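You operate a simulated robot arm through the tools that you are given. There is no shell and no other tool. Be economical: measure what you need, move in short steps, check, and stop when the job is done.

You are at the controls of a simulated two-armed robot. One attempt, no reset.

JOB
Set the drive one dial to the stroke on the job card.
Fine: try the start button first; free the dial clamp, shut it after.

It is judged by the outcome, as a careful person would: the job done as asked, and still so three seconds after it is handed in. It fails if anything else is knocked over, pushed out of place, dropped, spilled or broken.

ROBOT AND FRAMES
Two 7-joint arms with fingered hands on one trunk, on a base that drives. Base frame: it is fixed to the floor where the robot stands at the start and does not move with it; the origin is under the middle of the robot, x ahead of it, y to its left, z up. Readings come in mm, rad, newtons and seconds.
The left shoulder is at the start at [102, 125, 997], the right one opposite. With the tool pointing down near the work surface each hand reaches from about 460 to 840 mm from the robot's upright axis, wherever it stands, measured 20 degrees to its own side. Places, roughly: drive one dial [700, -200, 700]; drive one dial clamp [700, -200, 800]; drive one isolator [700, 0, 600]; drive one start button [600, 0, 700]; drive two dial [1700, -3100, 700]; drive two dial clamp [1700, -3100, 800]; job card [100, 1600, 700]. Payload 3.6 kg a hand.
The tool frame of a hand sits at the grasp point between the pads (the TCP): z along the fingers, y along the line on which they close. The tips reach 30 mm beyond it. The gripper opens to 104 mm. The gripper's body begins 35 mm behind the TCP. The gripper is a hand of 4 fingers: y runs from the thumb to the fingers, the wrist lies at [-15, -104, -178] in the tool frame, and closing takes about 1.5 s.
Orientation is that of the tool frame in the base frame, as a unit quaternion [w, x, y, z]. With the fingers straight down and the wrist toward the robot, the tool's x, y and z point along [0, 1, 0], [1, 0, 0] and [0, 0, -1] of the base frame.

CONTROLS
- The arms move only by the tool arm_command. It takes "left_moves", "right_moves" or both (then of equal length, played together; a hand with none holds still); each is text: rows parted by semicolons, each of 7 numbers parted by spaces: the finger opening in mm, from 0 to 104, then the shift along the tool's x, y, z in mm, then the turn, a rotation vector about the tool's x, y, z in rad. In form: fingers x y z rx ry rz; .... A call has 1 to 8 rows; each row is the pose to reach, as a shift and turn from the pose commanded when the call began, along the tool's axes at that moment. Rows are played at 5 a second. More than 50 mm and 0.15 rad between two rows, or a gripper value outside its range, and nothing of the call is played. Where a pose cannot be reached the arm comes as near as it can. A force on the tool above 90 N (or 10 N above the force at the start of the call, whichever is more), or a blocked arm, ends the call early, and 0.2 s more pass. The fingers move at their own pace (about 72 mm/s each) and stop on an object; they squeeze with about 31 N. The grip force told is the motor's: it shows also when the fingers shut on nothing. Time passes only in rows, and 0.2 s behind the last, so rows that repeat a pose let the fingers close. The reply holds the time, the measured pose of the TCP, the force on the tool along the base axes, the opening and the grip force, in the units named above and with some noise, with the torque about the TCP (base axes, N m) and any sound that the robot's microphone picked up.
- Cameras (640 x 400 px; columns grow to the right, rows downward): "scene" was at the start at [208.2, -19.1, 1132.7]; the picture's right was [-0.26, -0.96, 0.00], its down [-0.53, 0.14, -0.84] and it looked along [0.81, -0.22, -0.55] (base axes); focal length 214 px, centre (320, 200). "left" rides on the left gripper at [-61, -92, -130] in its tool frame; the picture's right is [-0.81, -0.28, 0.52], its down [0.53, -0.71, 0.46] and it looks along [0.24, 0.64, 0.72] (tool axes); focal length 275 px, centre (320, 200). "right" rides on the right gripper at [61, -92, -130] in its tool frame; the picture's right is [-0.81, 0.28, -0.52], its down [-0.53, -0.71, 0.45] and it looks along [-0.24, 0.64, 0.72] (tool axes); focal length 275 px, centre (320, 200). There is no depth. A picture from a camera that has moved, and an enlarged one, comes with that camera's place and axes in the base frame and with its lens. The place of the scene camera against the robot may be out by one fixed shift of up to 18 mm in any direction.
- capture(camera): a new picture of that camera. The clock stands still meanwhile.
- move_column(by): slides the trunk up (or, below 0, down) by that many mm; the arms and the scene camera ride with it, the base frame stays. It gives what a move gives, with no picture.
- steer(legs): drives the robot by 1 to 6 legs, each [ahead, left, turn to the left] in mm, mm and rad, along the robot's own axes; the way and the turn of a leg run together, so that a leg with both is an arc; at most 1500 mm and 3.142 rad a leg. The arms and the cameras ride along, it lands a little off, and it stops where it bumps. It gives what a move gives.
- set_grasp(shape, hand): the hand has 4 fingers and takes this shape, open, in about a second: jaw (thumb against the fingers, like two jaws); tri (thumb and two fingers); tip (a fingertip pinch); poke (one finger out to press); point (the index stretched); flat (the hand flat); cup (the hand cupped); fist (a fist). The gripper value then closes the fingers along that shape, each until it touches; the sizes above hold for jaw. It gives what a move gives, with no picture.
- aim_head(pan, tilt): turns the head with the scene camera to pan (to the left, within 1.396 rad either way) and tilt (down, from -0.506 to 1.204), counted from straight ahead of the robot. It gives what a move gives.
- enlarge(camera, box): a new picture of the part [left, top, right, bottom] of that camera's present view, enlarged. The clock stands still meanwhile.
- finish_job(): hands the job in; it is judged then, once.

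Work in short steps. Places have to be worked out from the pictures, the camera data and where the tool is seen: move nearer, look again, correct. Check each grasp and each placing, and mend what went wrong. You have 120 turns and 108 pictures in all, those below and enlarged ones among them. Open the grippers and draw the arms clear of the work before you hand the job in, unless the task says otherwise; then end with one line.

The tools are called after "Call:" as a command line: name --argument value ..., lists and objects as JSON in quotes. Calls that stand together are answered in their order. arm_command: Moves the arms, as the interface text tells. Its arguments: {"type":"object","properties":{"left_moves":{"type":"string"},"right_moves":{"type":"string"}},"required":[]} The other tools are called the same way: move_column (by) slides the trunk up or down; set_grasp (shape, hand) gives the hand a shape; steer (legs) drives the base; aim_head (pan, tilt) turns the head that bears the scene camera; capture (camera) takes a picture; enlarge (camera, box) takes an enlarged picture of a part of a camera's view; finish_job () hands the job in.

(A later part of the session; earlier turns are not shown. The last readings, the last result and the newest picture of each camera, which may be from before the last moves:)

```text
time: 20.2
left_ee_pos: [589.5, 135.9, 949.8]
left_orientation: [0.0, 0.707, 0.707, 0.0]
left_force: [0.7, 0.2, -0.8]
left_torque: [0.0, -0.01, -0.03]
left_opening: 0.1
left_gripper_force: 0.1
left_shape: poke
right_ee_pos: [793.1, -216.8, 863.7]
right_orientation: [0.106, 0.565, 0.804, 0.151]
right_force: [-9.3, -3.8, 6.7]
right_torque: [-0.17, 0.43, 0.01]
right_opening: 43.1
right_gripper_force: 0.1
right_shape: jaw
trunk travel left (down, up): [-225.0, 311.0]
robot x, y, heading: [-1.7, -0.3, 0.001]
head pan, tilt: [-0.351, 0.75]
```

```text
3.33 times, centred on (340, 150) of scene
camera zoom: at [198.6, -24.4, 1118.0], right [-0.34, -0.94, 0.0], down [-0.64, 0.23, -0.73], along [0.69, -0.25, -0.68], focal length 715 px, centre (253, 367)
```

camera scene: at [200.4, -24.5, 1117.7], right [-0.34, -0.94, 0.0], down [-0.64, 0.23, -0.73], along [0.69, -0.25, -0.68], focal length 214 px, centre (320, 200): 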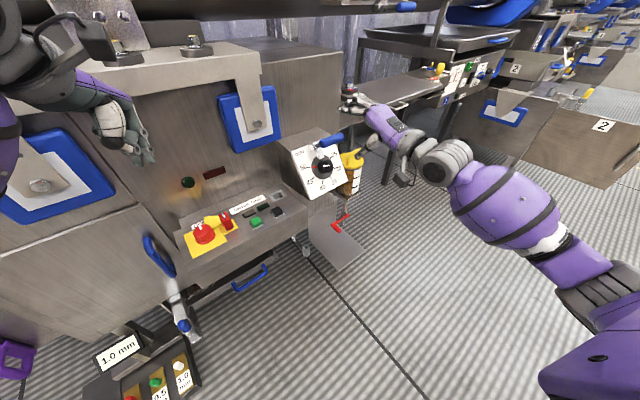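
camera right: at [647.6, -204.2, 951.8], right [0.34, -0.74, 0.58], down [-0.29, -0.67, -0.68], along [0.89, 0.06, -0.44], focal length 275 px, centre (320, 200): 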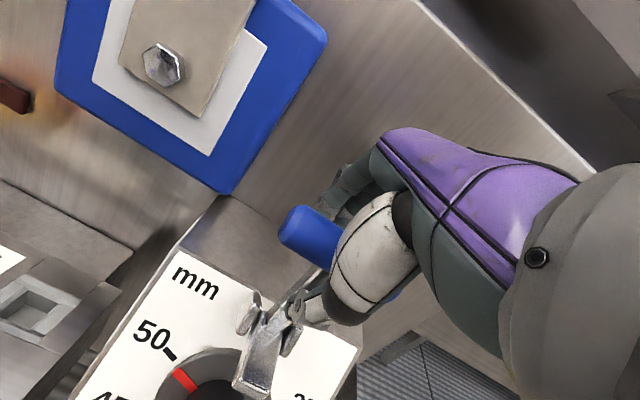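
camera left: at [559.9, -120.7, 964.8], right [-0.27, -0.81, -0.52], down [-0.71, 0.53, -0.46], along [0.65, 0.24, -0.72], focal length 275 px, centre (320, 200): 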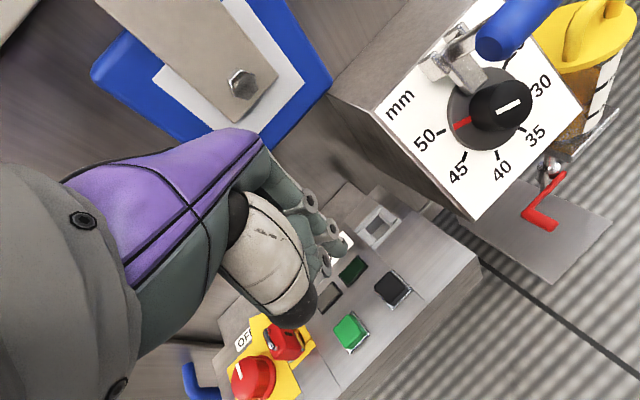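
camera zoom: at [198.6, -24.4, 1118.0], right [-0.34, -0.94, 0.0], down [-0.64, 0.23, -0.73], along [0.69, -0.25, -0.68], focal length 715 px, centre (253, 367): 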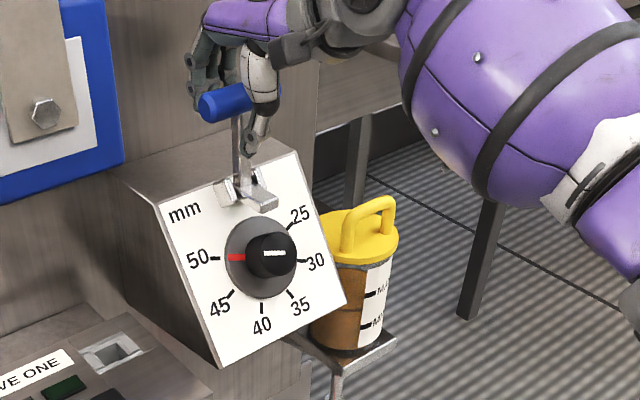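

The clamp foot is clear of the disc. I push a little further toward its stop so it stays open.

Call:
arm_command --right_moves "36 0 7.8 8.9 0.07 0 0; 36 0 13.9 19.1 0.1 0 0; 36 0 13.9 19.1 0.1 0 0"

Call:
enlarge --camera "scene" --box '[260, 90, 420, 210]'

```text
time: 21.0
left_ee_pos: [587.7, 136.4, 949.9]
left_orientation: [0.001, 0.707, 0.708, 0.001]
left_force: [0.1, -0.2, 0.5]
left_torque: [-0.01, -0.03, -0.02]
left_opening: 0.1
left_gripper_force: 0.1
left_shape: poke
right_ee_pos: [812.0, -210.1, 855.7]
right_orientation: [0.079, 0.569, 0.811, 0.112]
right_force: [-13.6, -4.5, 24.5]
right_torque: [-0.38, 0.87, -0.05]
right_opening: 42.4
right_gripper_force: 0.2
right_shape: jaw
trunk travel left (down, up): [-225.0, 311.0]
robot x, y, heading: [-3.0, -2.5, 0.006]
head pan, tilt: [-0.351, 0.75]
```

```text
3.33 times, centred on (340, 150) of scene
camera zoom: at [196.5, -24.1, 1118.6], right [-0.34, -0.94, 0.0], down [-0.64, 0.23, -0.73], along [0.69, -0.25, -0.68], focal length 715 px, centre (253, 367)
```

zoom: 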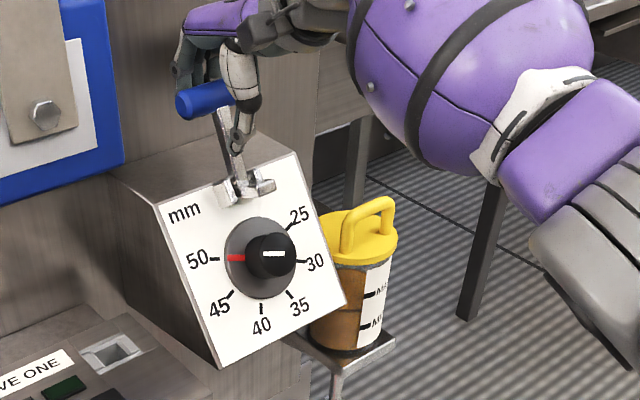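

The lever is past vertical and pressing on its stop. I open and retreat along the fingers.

Call:
arm_command --right_moves "70 0 0 -6 0 0 0; 90 0 0 -8 0 0 0; 90 0 0 -10 0 0 0; 90 0 0 -35 0 0 0; 90 0 0 -65 0 0 0; 90 0 0 -100 0 0 0; 90 0 0 -120 0 0 0; 90 0 0 -120 0 0 0"

Call:
capture --camera "right"

Call:
enlarge --camera "scene" --box '[260, 90, 420, 210]'

```text
time: 22.8
left_ee_pos: [590.6, 137.3, 947.5]
left_orientation: [0.0, 0.707, 0.707, 0.0]
left_force: [-0.4, -0.2, -0.2]
left_torque: [-0.03, 0.01, 0.02]
left_opening: 0.0
left_gripper_force: 0.0
left_shape: poke
right_ee_pos: [782.5, -220.6, 964.3]
right_orientation: [0.077, 0.571, 0.81, 0.11]
right_force: [0.3, -0.2, -0.4]
right_torque: [0.01, 0.0, 0.0]
right_opening: 90.0
right_gripper_force: 0.1
right_shape: jaw
trunk travel left (down, up): [-225.0, 311.0]
robot x, y, heading: [-2.5, -0.4, -0.005]
head pan, tilt: [-0.351, 0.75]
```

```text
65 pictures are left
camera right: at [645.9, -204.5, 1066.3], right [0.39, -0.72, 0.57], down [-0.35, -0.69, -0.63], along [0.85, 0.05, -0.53], focal length 275 px, centre (320, 200)
```

right: 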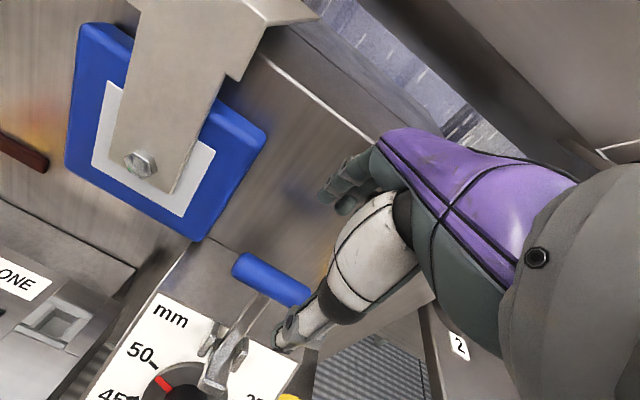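

```text
3.33 times, centred on (340, 150) of scene
camera zoom: at [200.1, -24.2, 1117.7], right [-0.34, -0.94, 0.0], down [-0.64, 0.23, -0.73], along [0.69, -0.25, -0.68], focal length 715 px, centre (253, 367)
```

zoom: 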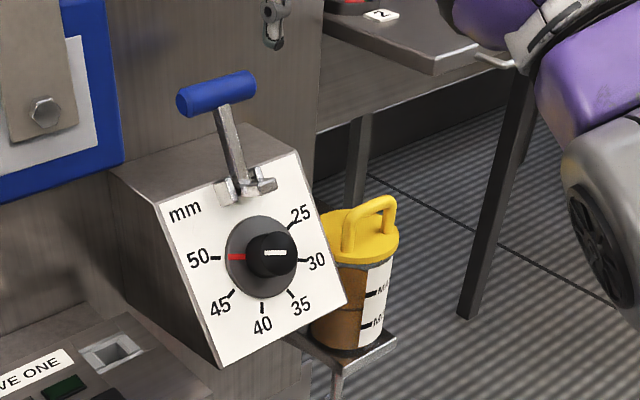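

The clamp stays open (T-handle past vertical). Now the dial: I back off, restore the face-normal orientation and put the right hand ~80 mm in front of the knob cap (≈[726,-237,749]).

Call:
arm_command --right_moves "70 0 -40 5.5 -0.13 0 0; 70 0 -81 11 -0.26 0 0; 70 0 -121 16 -0.39 0 0; 70 0.5 -162 22 -0.52 0 0; 70 1.5 -163 59 -0.6 0 0; 70 2.5 -165 96 -0.68 0 0; 70 3.3 -166.5 132.5 -0.73 0 0; 70 3.3 -166.5 132.5 -0.73 0 0"

Call:
capture --camera "right"

Call:
enlarge --camera "scene" --box '[260, 90, 420, 210]'

```text
time: 24.6
left_ee_pos: [591.0, 137.4, 948.4]
left_orientation: [0.0, 0.708, 0.706, 0.001]
left_force: [1.0, 0.0, -0.2]
left_torque: [0.04, 0.0, -0.01]
left_opening: 0.0
left_gripper_force: 0.1
left_shape: poke
right_ee_pos: [664.2, -261.5, 791.3]
right_orientation: [0.275, 0.505, 0.718, 0.392]
right_force: [-0.3, 0.4, -0.2]
right_torque: [0.0, 0.0, 0.02]
right_opening: 70.4
right_gripper_force: 0.1
right_shape: jaw
trunk travel left (down, up): [-225.0, 311.0]
robot x, y, heading: [0.7, 2.0, 0.001]
head pan, tilt: [-0.351, 0.75]
```

```text
63 pictures are left
camera right: at [493.2, -257.3, 785.4], right [0.01, -0.86, 0.51], down [0.18, -0.5, -0.85], along [0.98, 0.1, 0.15], focal length 275 px, centre (320, 200)
```

right: 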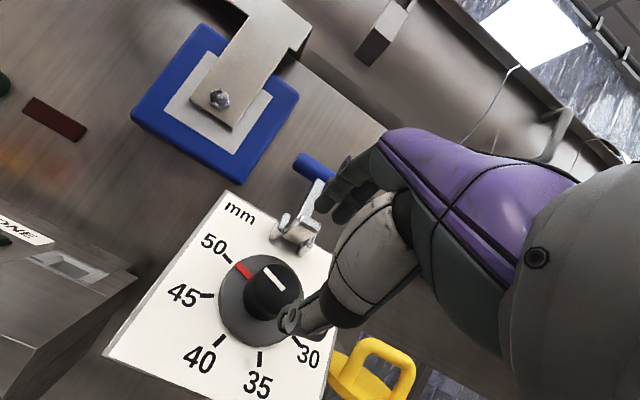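

```text
3.33 times, centred on (340, 150) of scene
camera zoom: at [200.0, -24.1, 1117.8], right [-0.34, -0.94, 0.0], down [-0.64, 0.23, -0.73], along [0.69, -0.25, -0.68], focal length 715 px, centre (253, 367)
```

zoom: 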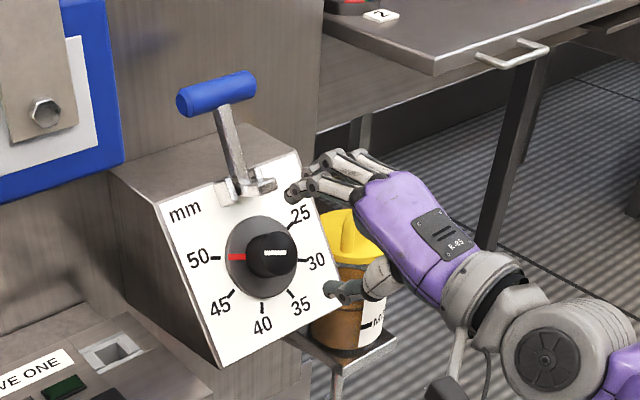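

Knob cap centre refined to about [726.5,-235.5,744]. The dial must turn ~225° counter-clockwise (seen from the front), so I pre-rotate the hand clockwise by 1.05 rad before grasping.

Call:
arm_command --right_moves "70 0.5 -0.5 0 0 0 0.131; 70 1 -1 0 0 0 0.2625; 70 1.5 -1.5 0 0 0 0.394; 70 2 -2 0 0 0 0.525; 70 2 -2.5 0 0 0 0.656; 70 2.5 -3 0 0 0 0.7875; 70 3 -3.4 0 0 0 0.92; 70 3 -3.4 0 0 0 1.05"

Call:
capture --camera "right"

Call:
enlarge --camera "scene" --box '[260, 90, 420, 210]'

```text
time: 26.4
left_ee_pos: [591.3, 137.2, 948.3]
left_orientation: [0.001, 0.707, 0.707, 0.0]
left_force: [0.0, -0.2, 0.1]
left_torque: [0.01, 0.02, -0.01]
left_opening: 0.0
left_gripper_force: 0.0
left_shape: poke
right_ee_pos: [659.9, -258.1, 790.5]
right_orientation: [0.041, 0.797, 0.368, 0.477]
right_force: [0.2, -0.1, -0.1]
right_torque: [0.02, -0.03, 0.01]
right_opening: 70.3
right_gripper_force: 0.0
right_shape: jaw
trunk travel left (down, up): [-225.0, 311.0]
robot x, y, heading: [-0.1, 3.0, 0.001]
head pan, tilt: [-0.351, 0.75]
```

```text
61 pictures are left
camera right: at [524.6, -189.9, 867.0], right [-0.48, -0.85, -0.2], down [-0.18, 0.31, -0.93], along [0.86, -0.41, -0.3], focal length 275 px, centre (320, 200)
```

right: 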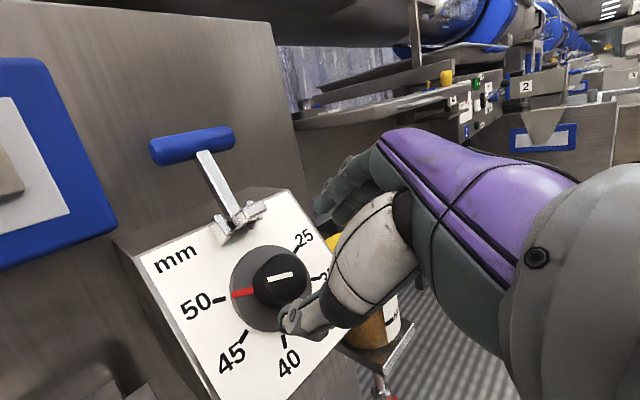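

```text
3.33 times, centred on (340, 150) of scene
camera zoom: at [200.1, -24.0, 1117.7], right [-0.34, -0.94, 0.0], down [-0.64, 0.23, -0.73], along [0.69, -0.25, -0.68], focal length 715 px, centre (253, 367)
```

zoom: 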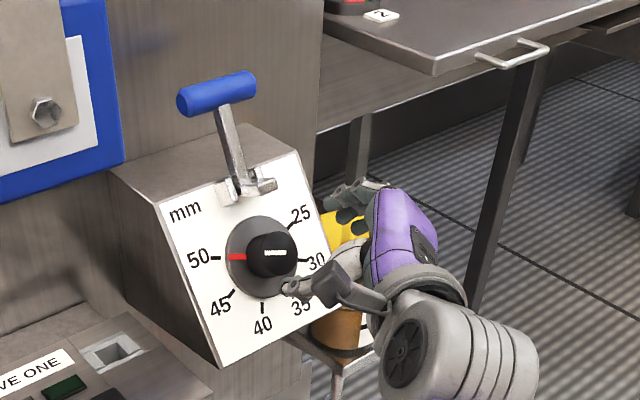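

The knob is on the tool axis within ~2 mm. I advance 45 mm and check the alignment.

Call:
arm_command --right_moves "70 -1 -0.5 20 0 0 0; 70 -1.7 -1 45 0 0 0; 70 -1.7 -1 45 0 0 0"

Call:
enlarge --camera "right" --box '[160, 150, 440, 360]'

Call:
enlarge --camera "scene" --box '[270, 100, 390, 200]'

```text
time: 27.2
left_ee_pos: [591.7, 136.5, 947.4]
left_orientation: [0.0, 0.708, 0.706, 0.0]
left_force: [0.0, 0.9, 0.7]
left_torque: [-0.01, 0.0, -0.01]
left_opening: 0.0
left_gripper_force: 0.1
left_shape: poke
right_ee_pos: [695.0, -245.1, 764.6]
right_orientation: [0.041, 0.797, 0.369, 0.477]
right_force: [0.2, -0.3, 0.9]
right_torque: [-0.01, 0.0, 0.01]
right_opening: 70.1
right_gripper_force: 0.1
right_shape: jaw
trunk travel left (down, up): [-225.0, 311.0]
robot x, y, heading: [1.6, -2.2, -0.001]
head pan, tilt: [-0.351, 0.75]
```

```text
1.90 times, centred on (300, 255) of right
camera zoom: at [558.5, -177.4, 841.3], right [-0.48, -0.86, -0.2], down [-0.17, 0.31, -0.93], along [0.86, -0.41, -0.3], focal length 524 px, centre (358, 95)
```

zoom: 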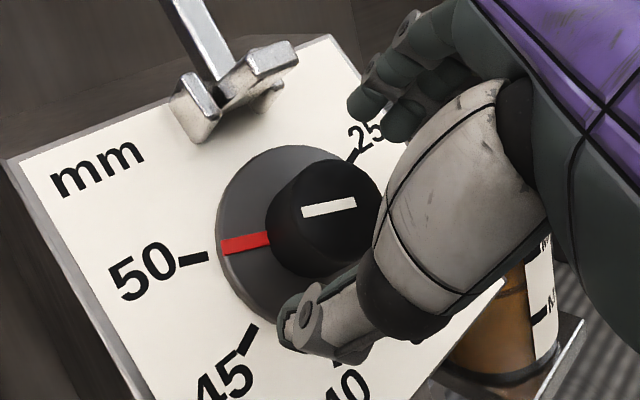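

```text
4.00 times, centred on (330, 150) of scene
camera zoom: at [200.0, -24.2, 1117.7], right [-0.34, -0.94, 0.0], down [-0.64, 0.23, -0.73], along [0.69, -0.25, -0.68], focal length 858 px, centre (280, 400)
```

zoom: 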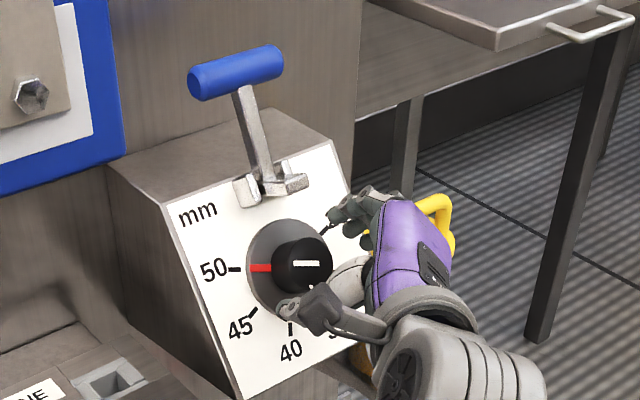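

Alignment is good: knob axis within ~2 mm of the tool axis. I advance 27 mm more and close on the knob.

Call:
arm_command --right_moves "70 -1 0 14 0 0 0; 70 -2 0 27 0 0 0; 30 -2 0 27 0 0 0; 30 -2 0 27 0 0 0; 30 -2 0 27 0 0 0; 30 -2 0 27 0 0 0; 30 -2 0 27 0 0 0"

Call:
enlarge --camera "right" --box '[160, 150, 440, 360]'

Call:
enlarge --camera "scene" --box '[270, 100, 390, 200]'

```text
time: 28.8
left_ee_pos: [590.5, 135.5, 948.2]
left_orientation: [0.0, 0.707, 0.707, 0.001]
left_force: [0.0, -0.2, -0.8]
left_torque: [0.0, -0.03, 0.0]
left_opening: 0.1
left_gripper_force: 0.0
left_shape: poke
right_ee_pos: [716.5, -238.5, 747.5]
right_orientation: [0.041, 0.796, 0.369, 0.478]
right_force: [1.6, 0.7, -0.1]
right_torque: [-0.08, -0.11, -0.06]
right_opening: 34.2
right_gripper_force: 31.3
right_shape: jaw
trunk travel left (down, up): [-225.0, 311.0]
robot x, y, heading: [-0.6, 0.4, 0.001]
head pan, tilt: [-0.351, 0.75]
```

```text
1.90 times, centred on (300, 255) of right
camera zoom: at [580.2, -170.4, 824.9], right [-0.48, -0.86, -0.2], down [-0.18, 0.31, -0.93], along [0.86, -0.41, -0.3], focal length 524 px, centre (358, 95)
```

zoom: 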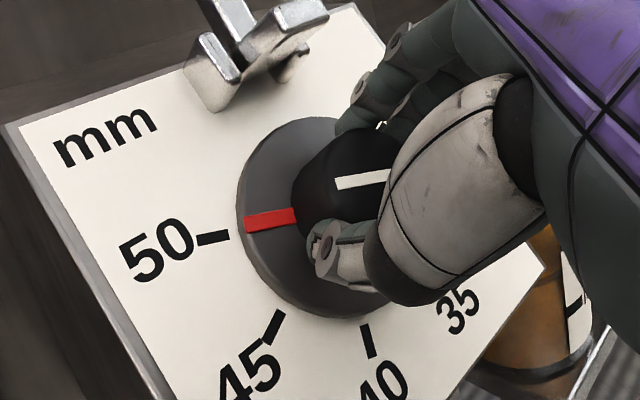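

```text
4.00 times, centred on (330, 150) of scene
camera zoom: at [200.1, -24.1, 1117.7], right [-0.34, -0.94, 0.0], down [-0.64, 0.23, -0.73], along [0.69, -0.25, -0.68], focal length 858 px, centre (280, 400)
```

zoom: 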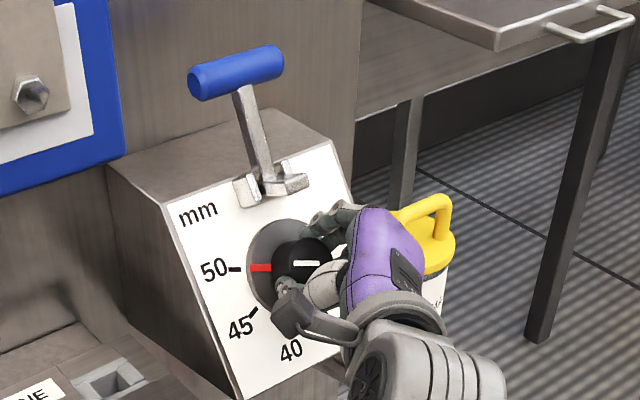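

Grip is firm (34 mm, 31 N). I turn counter-clockwise by 0.56 rad first and check the pointer follows.

Call:
arm_command --right_moves "30 0 0 0 0 0 -0.14; 30 0 0 0 0 0 -0.28; 30 0 0 0 0 0 -0.42; 30 0 0 0 0 0 -0.56; 30 0 0 0 0 0 -0.56"

Call:
capture --camera "right"

Call:
enlarge --camera "scene" --box '[270, 100, 390, 200]'

```text
time: 30.0
left_ee_pos: [591.4, 134.8, 947.0]
left_orientation: [0.0, 0.707, 0.707, 0.0]
left_force: [-0.5, 0.5, -0.3]
left_torque: [-0.01, 0.0, 0.01]
left_opening: 0.0
left_gripper_force: 0.2
left_shape: poke
right_ee_pos: [716.8, -240.9, 746.6]
right_orientation: [0.171, 0.664, 0.575, 0.446]
right_force: [-8.5, -4.4, -9.3]
right_torque: [0.02, 0.45, -0.03]
right_opening: 33.3
right_gripper_force: 30.9
right_shape: jaw
trunk travel left (down, up): [-225.0, 311.0]
robot x, y, heading: [-1.7, -2.2, -0.001]
head pan, tilt: [-0.351, 0.75]
```

```text
55 pictures are left
camera right: at [553.7, -195.0, 773.1], right [-0.19, -0.97, 0.16], down [-0.04, -0.16, -0.99], along [0.98, -0.2, -0.01], focal length 275 px, centre (320, 200)
```

right: 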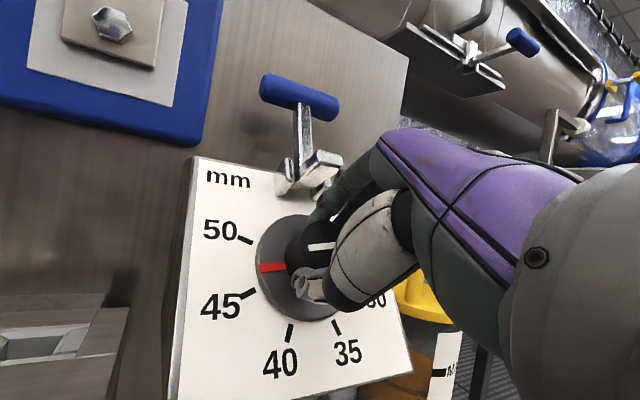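

```text
4.00 times, centred on (330, 150) of scene
camera zoom: at [200.1, -24.9, 1117.6], right [-0.34, -0.94, 0.0], down [-0.64, 0.23, -0.73], along [0.69, -0.25, -0.68], focal length 858 px, centre (280, 400)
```

zoom: 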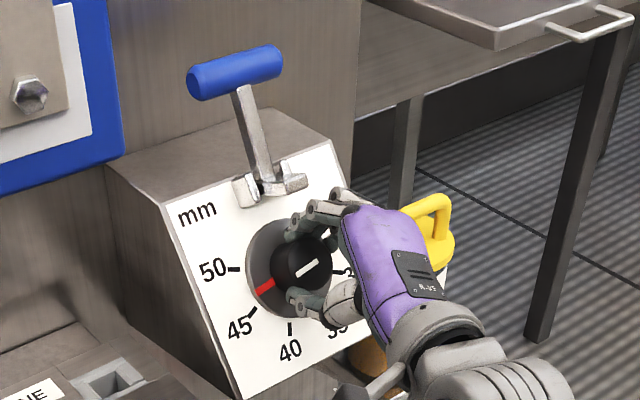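

The pointer follows and the fingers clear the clamp foot. I continue another 0.98 rad.

Call:
arm_command --right_moves "30 0 0 0 0 0 -0.14; 30 0 0 0 0 0 -0.28; 30 0 0 0 0 0 -0.42; 30 0 0 0 0 0 -0.56; 30 0 0 0 0 0 -0.7; 30 0 0 0 0 0 -0.84; 30 0 0 0 0 0 -0.98; 30 0 0 0 0 0 -0.98"

Call:
capture --camera "right"

Call:
enlarge --camera "scene" --box '[270, 100, 390, 200]'

```text
time: 31.8
left_ee_pos: [590.8, 135.0, 949.2]
left_orientation: [-0.001, 0.708, 0.707, 0.001]
left_force: [-0.1, -1.2, -0.5]
left_torque: [-0.02, -0.03, 0.02]
left_opening: 0.1
left_gripper_force: 0.0
left_shape: poke
right_ee_pos: [716.4, -242.4, 744.9]
right_orientation: [0.362, 0.316, 0.82, 0.313]
right_force: [-11.3, -20.0, -10.9]
right_torque: [-0.46, 0.76, -0.47]
right_opening: 32.8
right_gripper_force: 31.0
right_shape: jaw
trunk travel left (down, up): [-225.0, 311.0]
robot x, y, heading: [0.4, -0.2, 0.004]
head pan, tilt: [-0.351, 0.75]
```

```text
53 pictures are left
camera right: at [553.7, -288.8, 724.6], right [0.11, -0.58, 0.81], down [0.44, -0.7, -0.56], along [0.89, 0.41, 0.18], focal length 275 px, centre (320, 200)
```

right: 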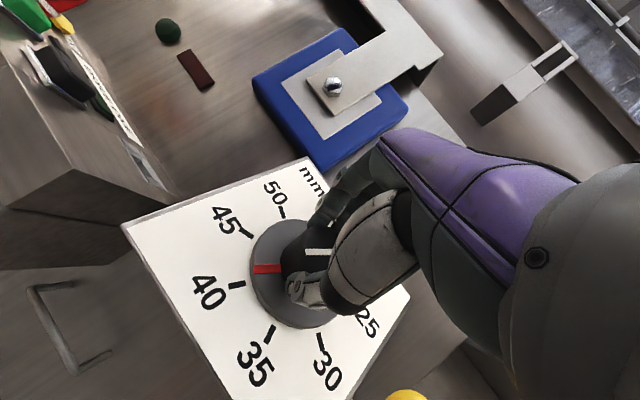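

```text
4.00 times, centred on (330, 150) of scene
camera zoom: at [200.2, -26.2, 1117.6], right [-0.34, -0.94, 0.0], down [-0.64, 0.24, -0.73], along [0.69, -0.25, -0.68], focal length 858 px, centre (280, 400)
```

zoom: 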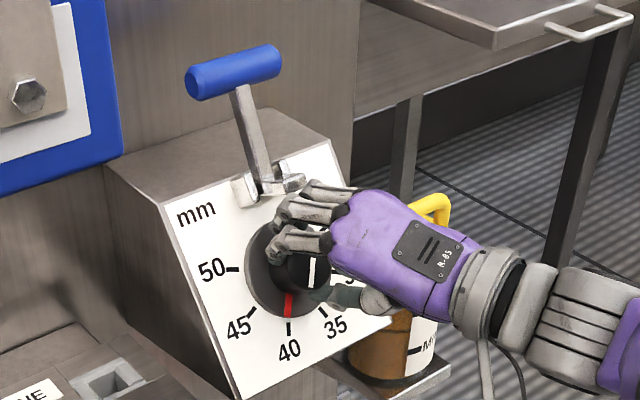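

Pointer is near 40. Side force (~20 N in −y) says the true axis lies a few mm toward −y, so I shift by that while turning another 0.56 rad.

Call:
arm_command --right_moves "30 -2.2 -3.9 0 0 0 -0.1; 30 -2.2 -3.9 0 0 0 -0.24; 30 -2.2 -3.9 0 0 0 -0.38; 30 -2.2 -3.9 0 0 0 -0.5; 30 -2.2 -3.9 0 0 0 -0.56; 30 -2.2 -3.9 0 0 0 -0.56"

Call:
capture --camera "right"

Call:
enlarge --camera "scene" --box '[270, 100, 390, 200]'

```text
time: 33.2
left_ee_pos: [591.1, 134.1, 948.6]
left_orientation: [-0.001, 0.707, 0.707, 0.001]
left_force: [0.4, -0.3, 0.1]
left_torque: [-0.03, -0.02, -0.01]
left_opening: 0.0
left_gripper_force: 0.1
left_shape: poke
right_ee_pos: [716.0, -245.0, 745.7]
right_orientation: [0.435, 0.076, 0.874, 0.2]
right_force: [-4.6, -16.9, -5.4]
right_torque: [-0.37, 0.29, -0.55]
right_opening: 33.1
right_gripper_force: 31.1
right_shape: jaw
trunk travel left (down, up): [-225.0, 311.0]
robot x, y, heading: [-0.5, -1.5, 0.002]
head pan, tilt: [-0.351, 0.75]
```

```text
51 pictures are left
camera right: at [580.3, -346.0, 733.0], right [0.07, -0.15, 0.99], down [0.71, -0.68, -0.16], along [0.7, 0.72, 0.06], focal length 275 px, centre (320, 200)
```

right: 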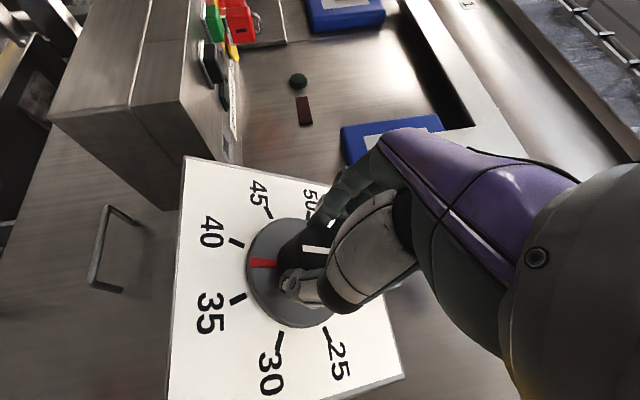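

```text
4.00 times, centred on (330, 150) of scene
camera zoom: at [200.2, -25.8, 1117.7], right [-0.34, -0.94, 0.0], down [-0.64, 0.24, -0.73], along [0.69, -0.25, -0.68], focal length 858 px, centre (280, 400)
```

zoom: 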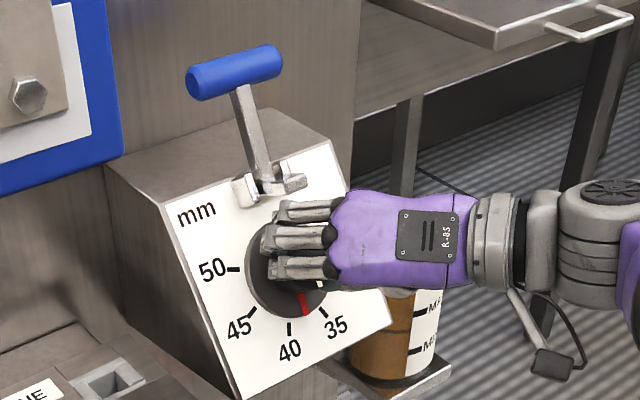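

Pointer about 37.5; roughly 105° remain. I release, back off 60 mm and wind the hand clockwise for a second grasp.

Call:
arm_command --right_moves "70 0 0 0 0 0 0; 70 0 0 0 0 0 0; 70 0 0 -20 0 0 0; 70 0 0 -40 0 0 0; 70 0 0 -60 0 0 0.14; 70 0 0 -60 0 0 0.28; 70 0 0 -60 0 0 0.42; 70 0 0 -60 0 0 0.56"

Call:
arm_command --right_moves "70 0 0 0 0 0 0.14; 70 0 0 0 0 0 0.28; 70 0 0 0 0 0 0.42; 70 0 0 0 0 0 0.56; 70 0 0 0 0 0 0.7; 70 0 0 0 0 0 0.84; 70 0 0 0 0 0 0.98; 70 0 0 0 0 0 1.12"

Call:
arm_command --right_moves "70 0 0 0 0 0 0.15; 70 0 0 0 0 0 0.15"

Call:
capture --camera "right"

Call:
enlarge --camera "scene" --box '[270, 100, 390, 200]'

```text
time: 35.0
left_ee_pos: [591.6, 136.0, 948.1]
left_orientation: [0.0, 0.707, 0.707, 0.0]
left_force: [0.1, 0.7, -0.5]
left_torque: [-0.03, 0.02, 0.03]
left_opening: 0.0
left_gripper_force: 0.1
left_shape: poke
right_ee_pos: [669.3, -259.3, 778.5]
right_orientation: [0.362, 0.316, 0.819, 0.314]
right_force: [-0.5, 0.7, 0.2]
right_torque: [0.02, 0.01, 0.0]
right_opening: 69.8
right_gripper_force: 0.0
right_shape: jaw
trunk travel left (down, up): [-225.0, 311.0]
robot x, y, heading: [-1.7, -2.0, -0.001]
head pan, tilt: [-0.351, 0.75]
```

```text
time: 36.8
left_ee_pos: [590.6, 136.8, 948.1]
left_orientation: [0.0, 0.707, 0.707, 0.0]
left_force: [0.7, 0.0, -0.6]
left_torque: [-0.01, 0.02, 0.01]
left_opening: 0.1
left_gripper_force: 0.0
left_shape: poke
right_ee_pos: [668.1, -259.5, 779.2]
right_orientation: [0.14, 0.703, 0.526, 0.458]
right_force: [0.2, 0.2, -0.3]
right_torque: [0.03, 0.01, 0.0]
right_opening: 69.8
right_gripper_force: 0.0
right_shape: jaw
trunk travel left (down, up): [-225.0, 311.0]
robot x, y, heading: [1.3, -1.7, -0.001]
head pan, tilt: [-0.351, 0.75]
```

```text
time: 37.4
left_ee_pos: [590.7, 135.9, 949.3]
left_orientation: [0.0, 0.708, 0.707, 0.0]
left_force: [0.4, 0.0, 0.5]
left_torque: [0.01, 0.02, -0.03]
left_opening: 0.0
left_gripper_force: 0.0
left_shape: poke
right_ee_pos: [668.6, -259.8, 778.6]
right_orientation: [0.105, 0.741, 0.471, 0.467]
right_force: [-0.2, -0.1, -0.6]
right_torque: [-0.02, 0.0, 0.01]
right_opening: 69.6
right_gripper_force: 0.2
right_shape: jaw
trunk travel left (down, up): [-225.0, 311.0]
robot x, y, heading: [2.4, -1.7, 0.001]
head pan, tilt: [-0.351, 0.75]
```

```text
49 pictures are left
camera right: at [517.9, -199.8, 830.5], right [-0.34, -0.94, -0.04], down [-0.13, 0.09, -0.99], along [0.93, -0.33, -0.15], focal length 275 px, centre (320, 200)
```

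right: 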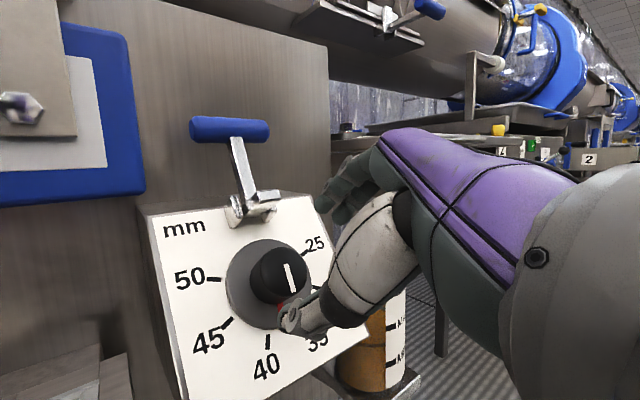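

```text
4.00 times, centred on (330, 150) of scene
camera zoom: at [200.1, -24.3, 1117.7], right [-0.34, -0.94, 0.0], down [-0.64, 0.23, -0.73], along [0.69, -0.25, -0.68], focal length 858 px, centre (280, 400)
```

zoom: 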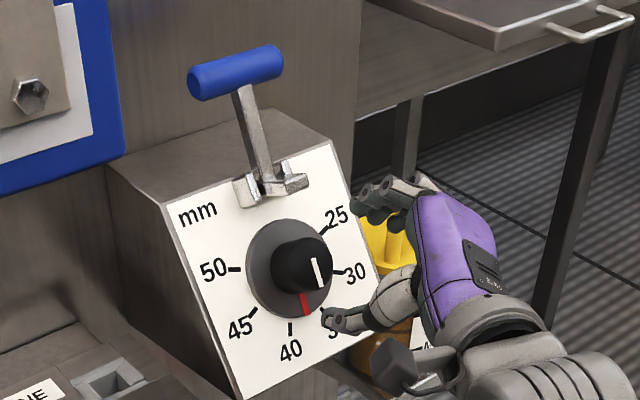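

Pointer reads ~38 now. The knob is on axis within ~3 mm, so I advance 60 mm and grasp again.

Call:
arm_command --right_moves "70 -1 -1.5 20 0 0 0; 70 -1 -1.5 40 0 0 0; 70 -1 -1.5 60 0 0 0; 30 -1 -1.5 60 0 0 0; 30 -1 -1.5 60 0 0 0; 30 -1 -1.5 60 0 0 0; 30 -1 -1.5 60 0 0 0; 30 -1 -1.5 60 0 0 0"

Call:
arm_command --right_moves "30 0 0 0 0 0 -0.14; 30 0 0 0 0 0 -0.28; 30 0 0 0 0 0 -0.42; 30 0 0 0 0 0 -0.56; 30 0 0 0 0 0 -0.7; 30 0 0 0 0 0 -0.84; 30 0 0 0 0 0 -0.98; 30 0 0 0 0 0 -0.98"

Call:
capture --camera "right"

Call:
enlarge --camera "scene" --box '[270, 100, 390, 200]'

```text
time: 39.2
left_ee_pos: [592.1, 135.9, 948.3]
left_orientation: [0.0, 0.707, 0.707, 0.0]
left_force: [0.1, 0.4, -0.6]
left_torque: [-0.02, 0.01, 0.01]
left_opening: 0.0
left_gripper_force: 0.1
left_shape: poke
right_ee_pos: [714.9, -242.2, 744.1]
right_orientation: [0.105, 0.739, 0.472, 0.468]
right_force: [1.1, 0.4, -0.5]
right_torque: [0.01, -0.1, -0.03]
right_opening: 34.9
right_gripper_force: 30.6
right_shape: jaw
trunk travel left (down, up): [-225.0, 311.0]
robot x, y, heading: [2.7, 0.6, 0.004]
head pan, tilt: [-0.351, 0.75]
```

```text
time: 41.0
left_ee_pos: [590.8, 133.8, 947.5]
left_orientation: [-0.001, 0.707, 0.707, 0.001]
left_force: [-0.5, 0.3, 0.7]
left_torque: [0.0, -0.01, -0.01]
left_opening: 0.1
left_gripper_force: 0.1
left_shape: poke
right_ee_pos: [716.7, -245.3, 742.9]
right_orientation: [0.314, 0.431, 0.765, 0.361]
right_force: [-3.2, -12.7, -7.1]
right_torque: [-0.16, 0.39, -0.34]
right_opening: 33.7
right_gripper_force: 30.9
right_shape: jaw
trunk travel left (down, up): [-225.0, 311.0]
robot x, y, heading: [0.9, -0.9, 0.001]
head pan, tilt: [-0.351, 0.75]
```

```text
47 pictures are left
camera right: at [546.6, -261.4, 728.3], right [0.06, -0.76, 0.64], down [0.28, -0.61, -0.74], along [0.96, 0.23, 0.18], focal length 275 px, centre (320, 200)
```

right: 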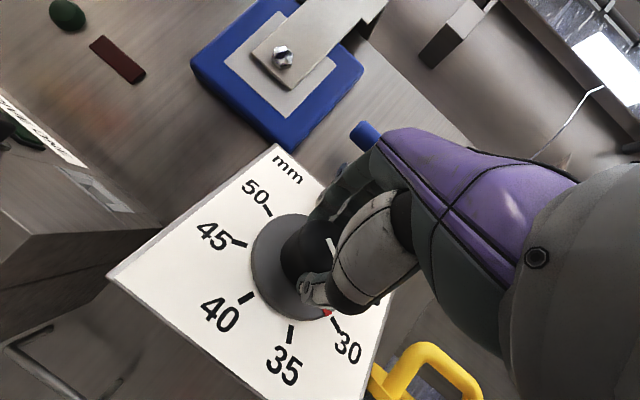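

```text
4.00 times, centred on (330, 150) of scene
camera zoom: at [200.5, -25.5, 1117.6], right [-0.34, -0.94, 0.0], down [-0.64, 0.24, -0.73], along [0.69, -0.25, -0.68], focal length 858 px, centre (280, 400)
```

zoom: 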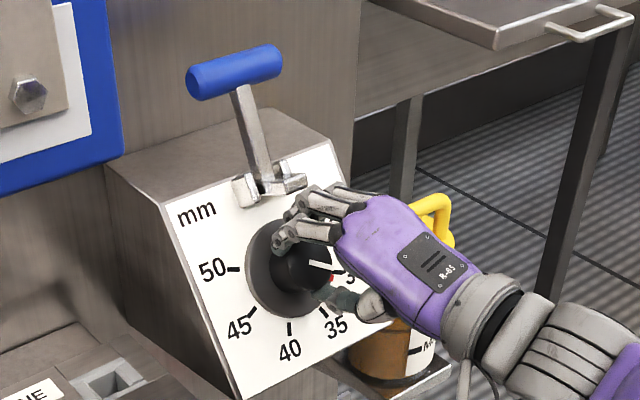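

Pointer ≈31.5. I turn another 0.8 rad, then release to read it.

Call:
arm_command --right_moves "30 -2.5 -1.9 0 0 0 -0.1; 30 -2.5 -1.9 0 0 0 -0.24; 30 -2.5 -1.9 0 0 0 -0.38; 30 -2.5 -1.9 0 0 0 -0.52; 30 -2.5 -1.9 0 0 0 -0.66; 30 -2.5 -1.9 0 0 0 -0.8; 30 -2.5 -1.9 0 0 0 -0.8"

Call:
capture --camera "right"

Call:
enlarge --camera "scene" --box '[270, 100, 390, 200]'

```text
time: 42.6
left_ee_pos: [591.7, 135.3, 947.9]
left_orientation: [-0.001, 0.707, 0.707, 0.001]
left_force: [-0.9, 0.0, 0.7]
left_torque: [0.03, -0.01, 0.01]
left_opening: 0.0
left_gripper_force: 0.1
left_shape: poke
right_ee_pos: [717.5, -248.1, 742.3]
right_orientation: [0.431, 0.099, 0.872, 0.212]
right_force: [5.0, -16.0, 0.4]
right_torque: [-0.22, 0.06, -0.56]
right_opening: 33.5
right_gripper_force: 31.3
right_shape: jaw
trunk travel left (down, up): [-225.0, 311.0]
robot x, y, heading: [-0.4, 2.4, -0.0]
head pan, tilt: [-0.351, 0.75]
```

```text
45 pictures are left
camera right: at [577.1, -344.7, 728.9], right [0.08, -0.19, 0.98], down [0.69, -0.7, -0.19], along [0.72, 0.69, 0.07], focal length 275 px, centre (320, 200)
```

right: 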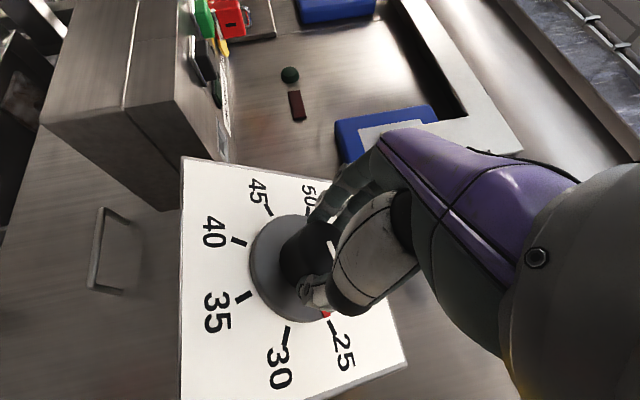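

```text
4.00 times, centred on (330, 150) of scene
camera zoom: at [200.5, -25.6, 1117.6], right [-0.34, -0.94, 0.0], down [-0.64, 0.24, -0.73], along [0.69, -0.25, -0.68], focal length 858 px, centre (280, 400)
```

zoom: 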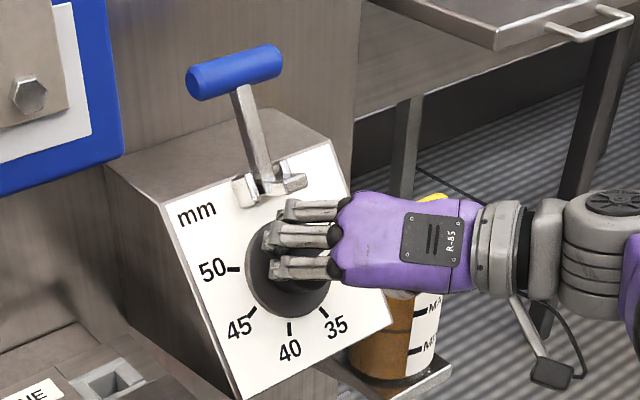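

The pointer is near 26. I release, back off and read it.

Call:
arm_command --right_moves "70 0 0 0 0 0 0; 70 0 0 0 0 0 0; 70 0 0 -20 0 0 0; 70 0 0 -40 0 0 0; 70 0 0 -60 0 0 0.14; 70 0 0 -60 0 0 0.28; 70 0 0 -60 0 0 0.42; 70 0 0 -60 0 0 0.56"

Call:
arm_command --right_moves "70 0 0 -20 0 0 0.14; 70 0 0 -40 0 0 0.28; 70 0 0 -60 0 0 0.38; 70 0 0 -60 0 0 0.38"

Call:
capture --camera "right"

Call:
enlarge --camera "scene" --box '[280, 120, 360, 200]'

```text
time: 44.4
left_ee_pos: [591.3, 137.3, 947.9]
left_orientation: [0.0, 0.707, 0.707, 0.0]
left_force: [-0.4, 0.2, 1.4]
left_torque: [-0.04, 0.02, 0.01]
left_opening: 0.0
left_gripper_force: 0.1
left_shape: poke
right_ee_pos: [669.5, -262.4, 776.1]
right_orientation: [0.353, 0.336, 0.811, 0.323]
right_force: [-0.4, 0.3, -0.3]
right_torque: [0.01, -0.01, -0.02]
right_opening: 69.4
right_gripper_force: 0.2
right_shape: jaw
trunk travel left (down, up): [-225.0, 311.0]
robot x, y, heading: [-0.7, -1.6, 0.003]
head pan, tilt: [-0.351, 0.75]
```

```text
time: 45.4
left_ee_pos: [591.4, 135.4, 948.9]
left_orientation: [0.0, 0.707, 0.707, 0.0]
left_force: [0.5, -0.9, 0.6]
left_torque: [0.01, -0.02, -0.01]
left_opening: 0.0
left_gripper_force: 0.0
left_shape: poke
right_ee_pos: [620.7, -280.5, 808.0]
right_orientation: [0.286, 0.483, 0.733, 0.384]
right_force: [0.4, -0.2, 0.0]
right_torque: [0.01, 0.03, -0.01]
right_opening: 69.6
right_gripper_force: 0.0
right_shape: jaw
trunk travel left (down, up): [-225.0, 311.0]
robot x, y, heading: [2.1, 2.7, 0.003]
head pan, tilt: [-0.351, 0.75]
```

```text
43 pictures are left
camera right: at [450.2, -282.6, 798.6], right [0.02, -0.83, 0.55], down [0.21, -0.53, -0.82], along [0.98, 0.13, 0.16], focal length 275 px, centre (320, 200)
```

right: 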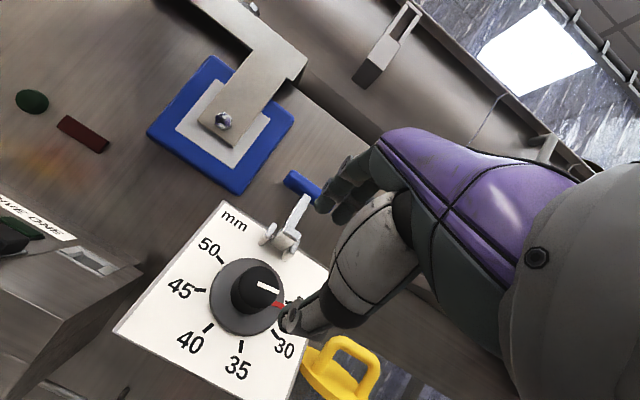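

```text
5.00 times, centred on (320, 160) of scene
camera zoom: at [200.2, -24.2, 1117.7], right [-0.34, -0.94, 0.0], down [-0.64, 0.23, -0.73], along [0.69, -0.25, -0.68], focal length 1072 px, centre (320, 400)
```

zoom: 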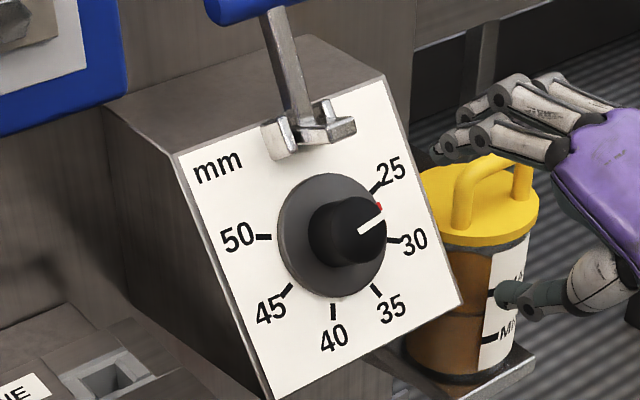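

Pointer reads ≈26.8, so about 16° more is needed. I re-grasp with a slight clockwise offset and narrower opening to clear the clamp foot.

Call:
arm_command --right_moves "58 0 0 20 0 0 0.14; 58 0 0 45 0 0 0.28; 58 0 0 70 0 0 0.42; 58 0 0 90 0 0 0.42; 58 0 0 90 0 0 0.42"

Call:
enlarge --camera "right" --box '[160, 150, 440, 360]'

```text
time: 46.6
left_ee_pos: [591.1, 135.4, 948.8]
left_orientation: [0.0, 0.707, 0.708, 0.0]
left_force: [0.5, -0.1, -0.3]
left_torque: [0.0, 0.0, -0.01]
left_opening: 0.0
left_gripper_force: 0.1
left_shape: poke
right_ee_pos: [693.1, -255.8, 759.3]
right_orientation: [0.2, 0.625, 0.616, 0.435]
right_force: [0.2, 0.3, 0.3]
right_torque: [-0.01, 0.01, 0.03]
right_opening: 58.8
right_gripper_force: 0.1
right_shape: jaw
trunk travel left (down, up): [-225.0, 311.0]
robot x, y, heading: [0.6, -0.4, -0.002]
head pan, tilt: [-0.351, 0.75]
```

```text
1.90 times, centred on (300, 255) of right
camera zoom: at [526.5, -219.1, 776.1], right [-0.13, -0.96, 0.26], down [0.01, -0.26, -0.97], along [0.99, -0.13, 0.04], focal length 524 px, centre (358, 95)
```

zoom: 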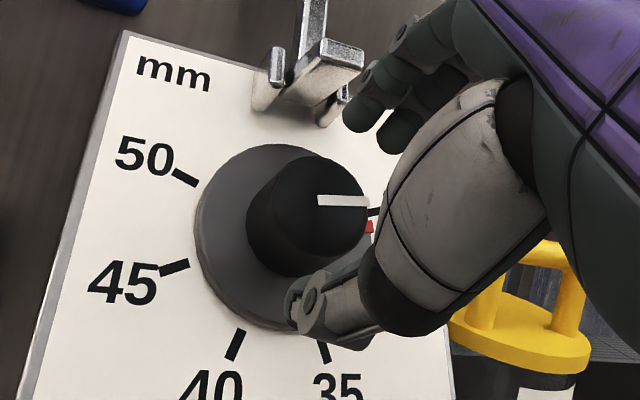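

Clear of the foot. I advance 30 mm, close, and turn −0.27 rad.

Call:
arm_command --right_moves "58 2 -2 15 0 0 0; 58 2 -2 30 0 0 0; 30 2 -2 30 0 0 0; 30 2 -2 30 0 0 0; 30 2 -2 30 0 0 0; 30 2 -2 30 0 0 0"

Call:
arm_command --right_moves "30 0 0 0 0 0 -0.09; 30 0 0 0 0 0 -0.18; 30 0 0 0 0 0 -0.28; 30 0 0 0 0 0 -0.28"

Call:
capture --camera "right"

Call:
enlarge --camera "scene" --box '[280, 120, 360, 200]'

```text
time: 48.0
left_ee_pos: [590.8, 136.3, 949.3]
left_orientation: [0.001, 0.707, 0.707, 0.0]
left_force: [0.3, -0.2, -0.4]
left_torque: [-0.01, 0.0, -0.02]
left_opening: 0.0
left_gripper_force: 0.1
left_shape: poke
right_ee_pos: [714.6, -241.5, 742.3]
right_orientation: [0.2, 0.625, 0.617, 0.435]
right_force: [-0.1, 2.9, 1.4]
right_torque: [0.05, -0.09, 0.03]
right_opening: 35.3
right_gripper_force: 30.9
right_shape: jaw
trunk travel left (down, up): [-225.0, 311.0]
robot x, y, heading: [1.0, 0.5, -0.001]
head pan, tilt: [-0.351, 0.75]
```

```text
time: 49.0
left_ee_pos: [589.8, 135.0, 947.9]
left_orientation: [0.0, 0.708, 0.707, 0.0]
left_force: [0.5, 0.7, -0.7]
left_torque: [0.01, 0.05, 0.0]
left_opening: 0.0
left_gripper_force: 0.0
left_shape: poke
right_ee_pos: [713.5, -244.7, 740.9]
right_orientation: [0.259, 0.534, 0.698, 0.401]
right_force: [2.9, -4.5, -1.1]
right_torque: [0.12, 0.02, -0.24]
right_opening: 35.6
right_gripper_force: 30.6
right_shape: jaw
trunk travel left (down, up): [-225.0, 311.0]
robot x, y, heading: [1.2, -0.3, -0.004]
head pan, tilt: [-0.351, 0.75]
```

```text
40 pictures are left
camera right: at [544.3, -233.5, 739.5], right [-0.02, -0.89, 0.46], down [0.14, -0.46, -0.88], along [0.99, 0.04, 0.13], focal length 275 px, centre (320, 200)
```

right: 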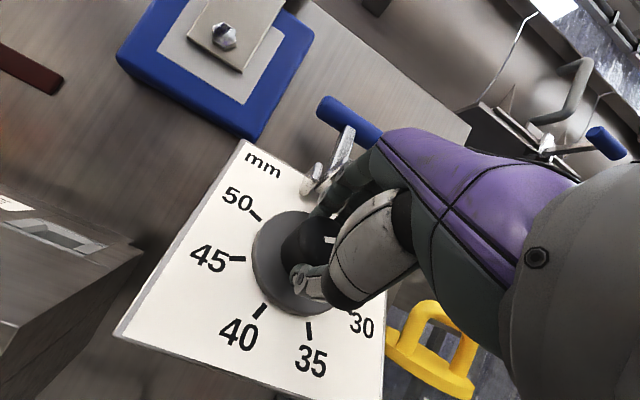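

```text
5.00 times, centred on (320, 160) of scene
camera zoom: at [200.4, -24.7, 1117.6], right [-0.34, -0.94, 0.0], down [-0.64, 0.23, -0.73], along [0.69, -0.25, -0.68], focal length 1072 px, centre (320, 400)
```

zoom: 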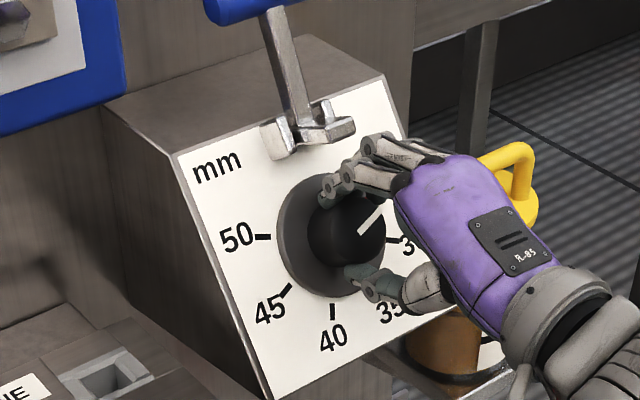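

Turned. I release, back off 130 mm and read the dial from several cameras.

Call:
arm_command --right_moves "58 0 0 0 0 0 0; 62 0 0 0 0 0 0; 62 0 0 -20 0 0 0; 62 0 0 -50 0 0 0; 62 0 0 -85 0 0 0; 62 0 -20 -120 0 0 0; 62 0 -20 -150 0 0 0; 62 0 -20 -150 0 0 0"

Call:
enlarge --camera "right" --box '[180, 180, 330, 330]'

Call:
enlarge --camera "scene" --box '[295, 135, 350, 190]'

```text
time: 50.8
left_ee_pos: [590.7, 134.9, 947.0]
left_orientation: [0.0, 0.707, 0.707, 0.0]
left_force: [0.6, 0.0, -0.4]
left_torque: [-0.02, 0.0, 0.0]
left_opening: 0.0
left_gripper_force: 0.1
left_shape: poke
right_ee_pos: [585.0, -290.0, 806.4]
right_orientation: [0.26, 0.533, 0.697, 0.403]
right_force: [-0.3, -0.5, -0.2]
right_torque: [0.01, -0.01, -0.01]
right_opening: 61.6
right_gripper_force: 0.1
right_shape: jaw
trunk travel left (down, up): [-225.0, 311.0]
robot x, y, heading: [-1.2, 0.5, -0.001]
head pan, tilt: [-0.351, 0.75]
```

```text
2.67 times, centred on (255, 255) of right
camera zoom: at [414.4, -277.7, 804.3], right [-0.02, -0.89, 0.46], down [0.14, -0.45, -0.88], along [0.99, 0.04, 0.13], focal length 734 px, centre (493, 53)
```

zoom: 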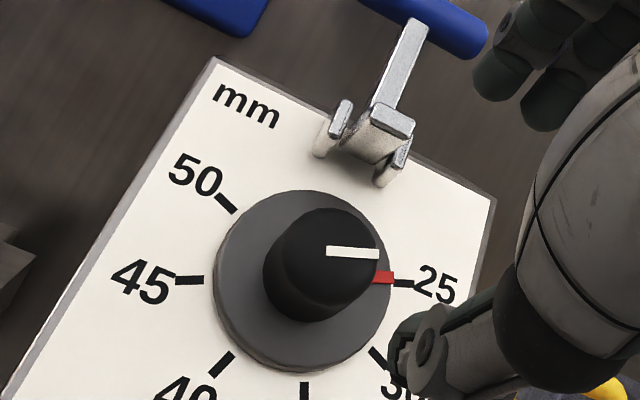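

```text
7.27 times, centred on (322, 162) of scene
camera zoom: at [200.2, -24.2, 1117.7], right [-0.34, -0.94, 0.0], down [-0.64, 0.23, -0.73], along [0.69, -0.25, -0.68], focal length 1560 px, centre (302, 473)
```

zoom: 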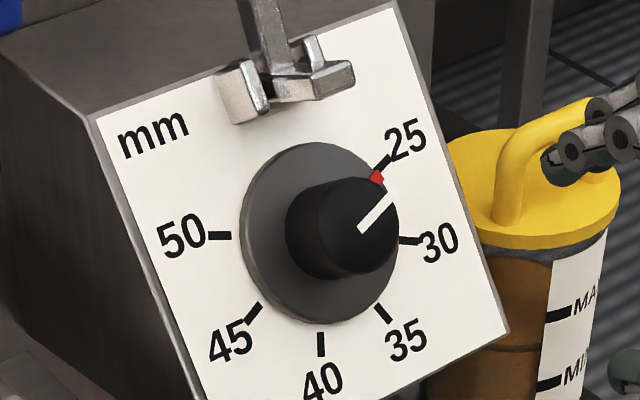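

The pointer is at or within a degree or few of 25; the two views disagree due to parallax. I place the right camera on the dial axis for a parallax-free reading.

Call:
arm_command --right_moves "62 -9.5 -3.5 -4.5 0.14 0 0; 62 -19 -7 -9 0.28 0 0; 62 -28.5 -10.5 -13.5 0.42 0 0; 62 -38 -14 -18 0.56 0 0; 62 -47.5 -17.5 -22.5 0.7 0 0; 62 -57 -21 -27 0.84 0 0; 62 -66.7 -24.3 -31.4 0.98 0 0; 62 -66.7 -24.3 -31.4 0.98 0 0"

Call:
capture --camera "right"

```text
time: 52.6
left_ee_pos: [590.6, 135.9, 949.4]
left_orientation: [0.0, 0.707, 0.707, 0.001]
left_force: [-0.6, 0.1, -0.1]
left_torque: [-0.02, 0.01, -0.03]
left_opening: 0.2
left_gripper_force: 0.1
left_shape: poke
right_ee_pos: [565.8, -364.0, 798.5]
right_orientation: [-0.023, 0.592, 0.805, 0.027]
right_force: [0.3, 0.4, -0.3]
right_torque: [0.01, 0.02, -0.02]
right_opening: 61.7
right_gripper_force: 0.1
right_shape: jaw
trunk travel left (down, up): [-225.0, 311.0]
robot x, y, heading: [1.9, 0.5, 0.004]
head pan, tilt: [-0.351, 0.75]
```

```text
36 pictures are left
camera right: at [461.8, -342.0, 931.1], right [0.51, -0.73, 0.47], down [-0.52, -0.69, -0.5], along [0.69, 0.01, -0.73], focal length 275 px, centre (320, 200)
```

right: 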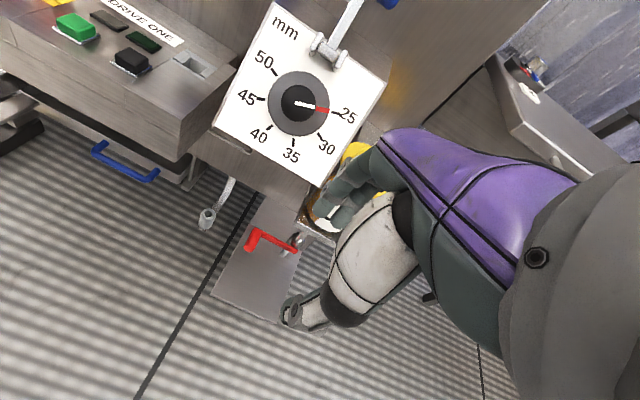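

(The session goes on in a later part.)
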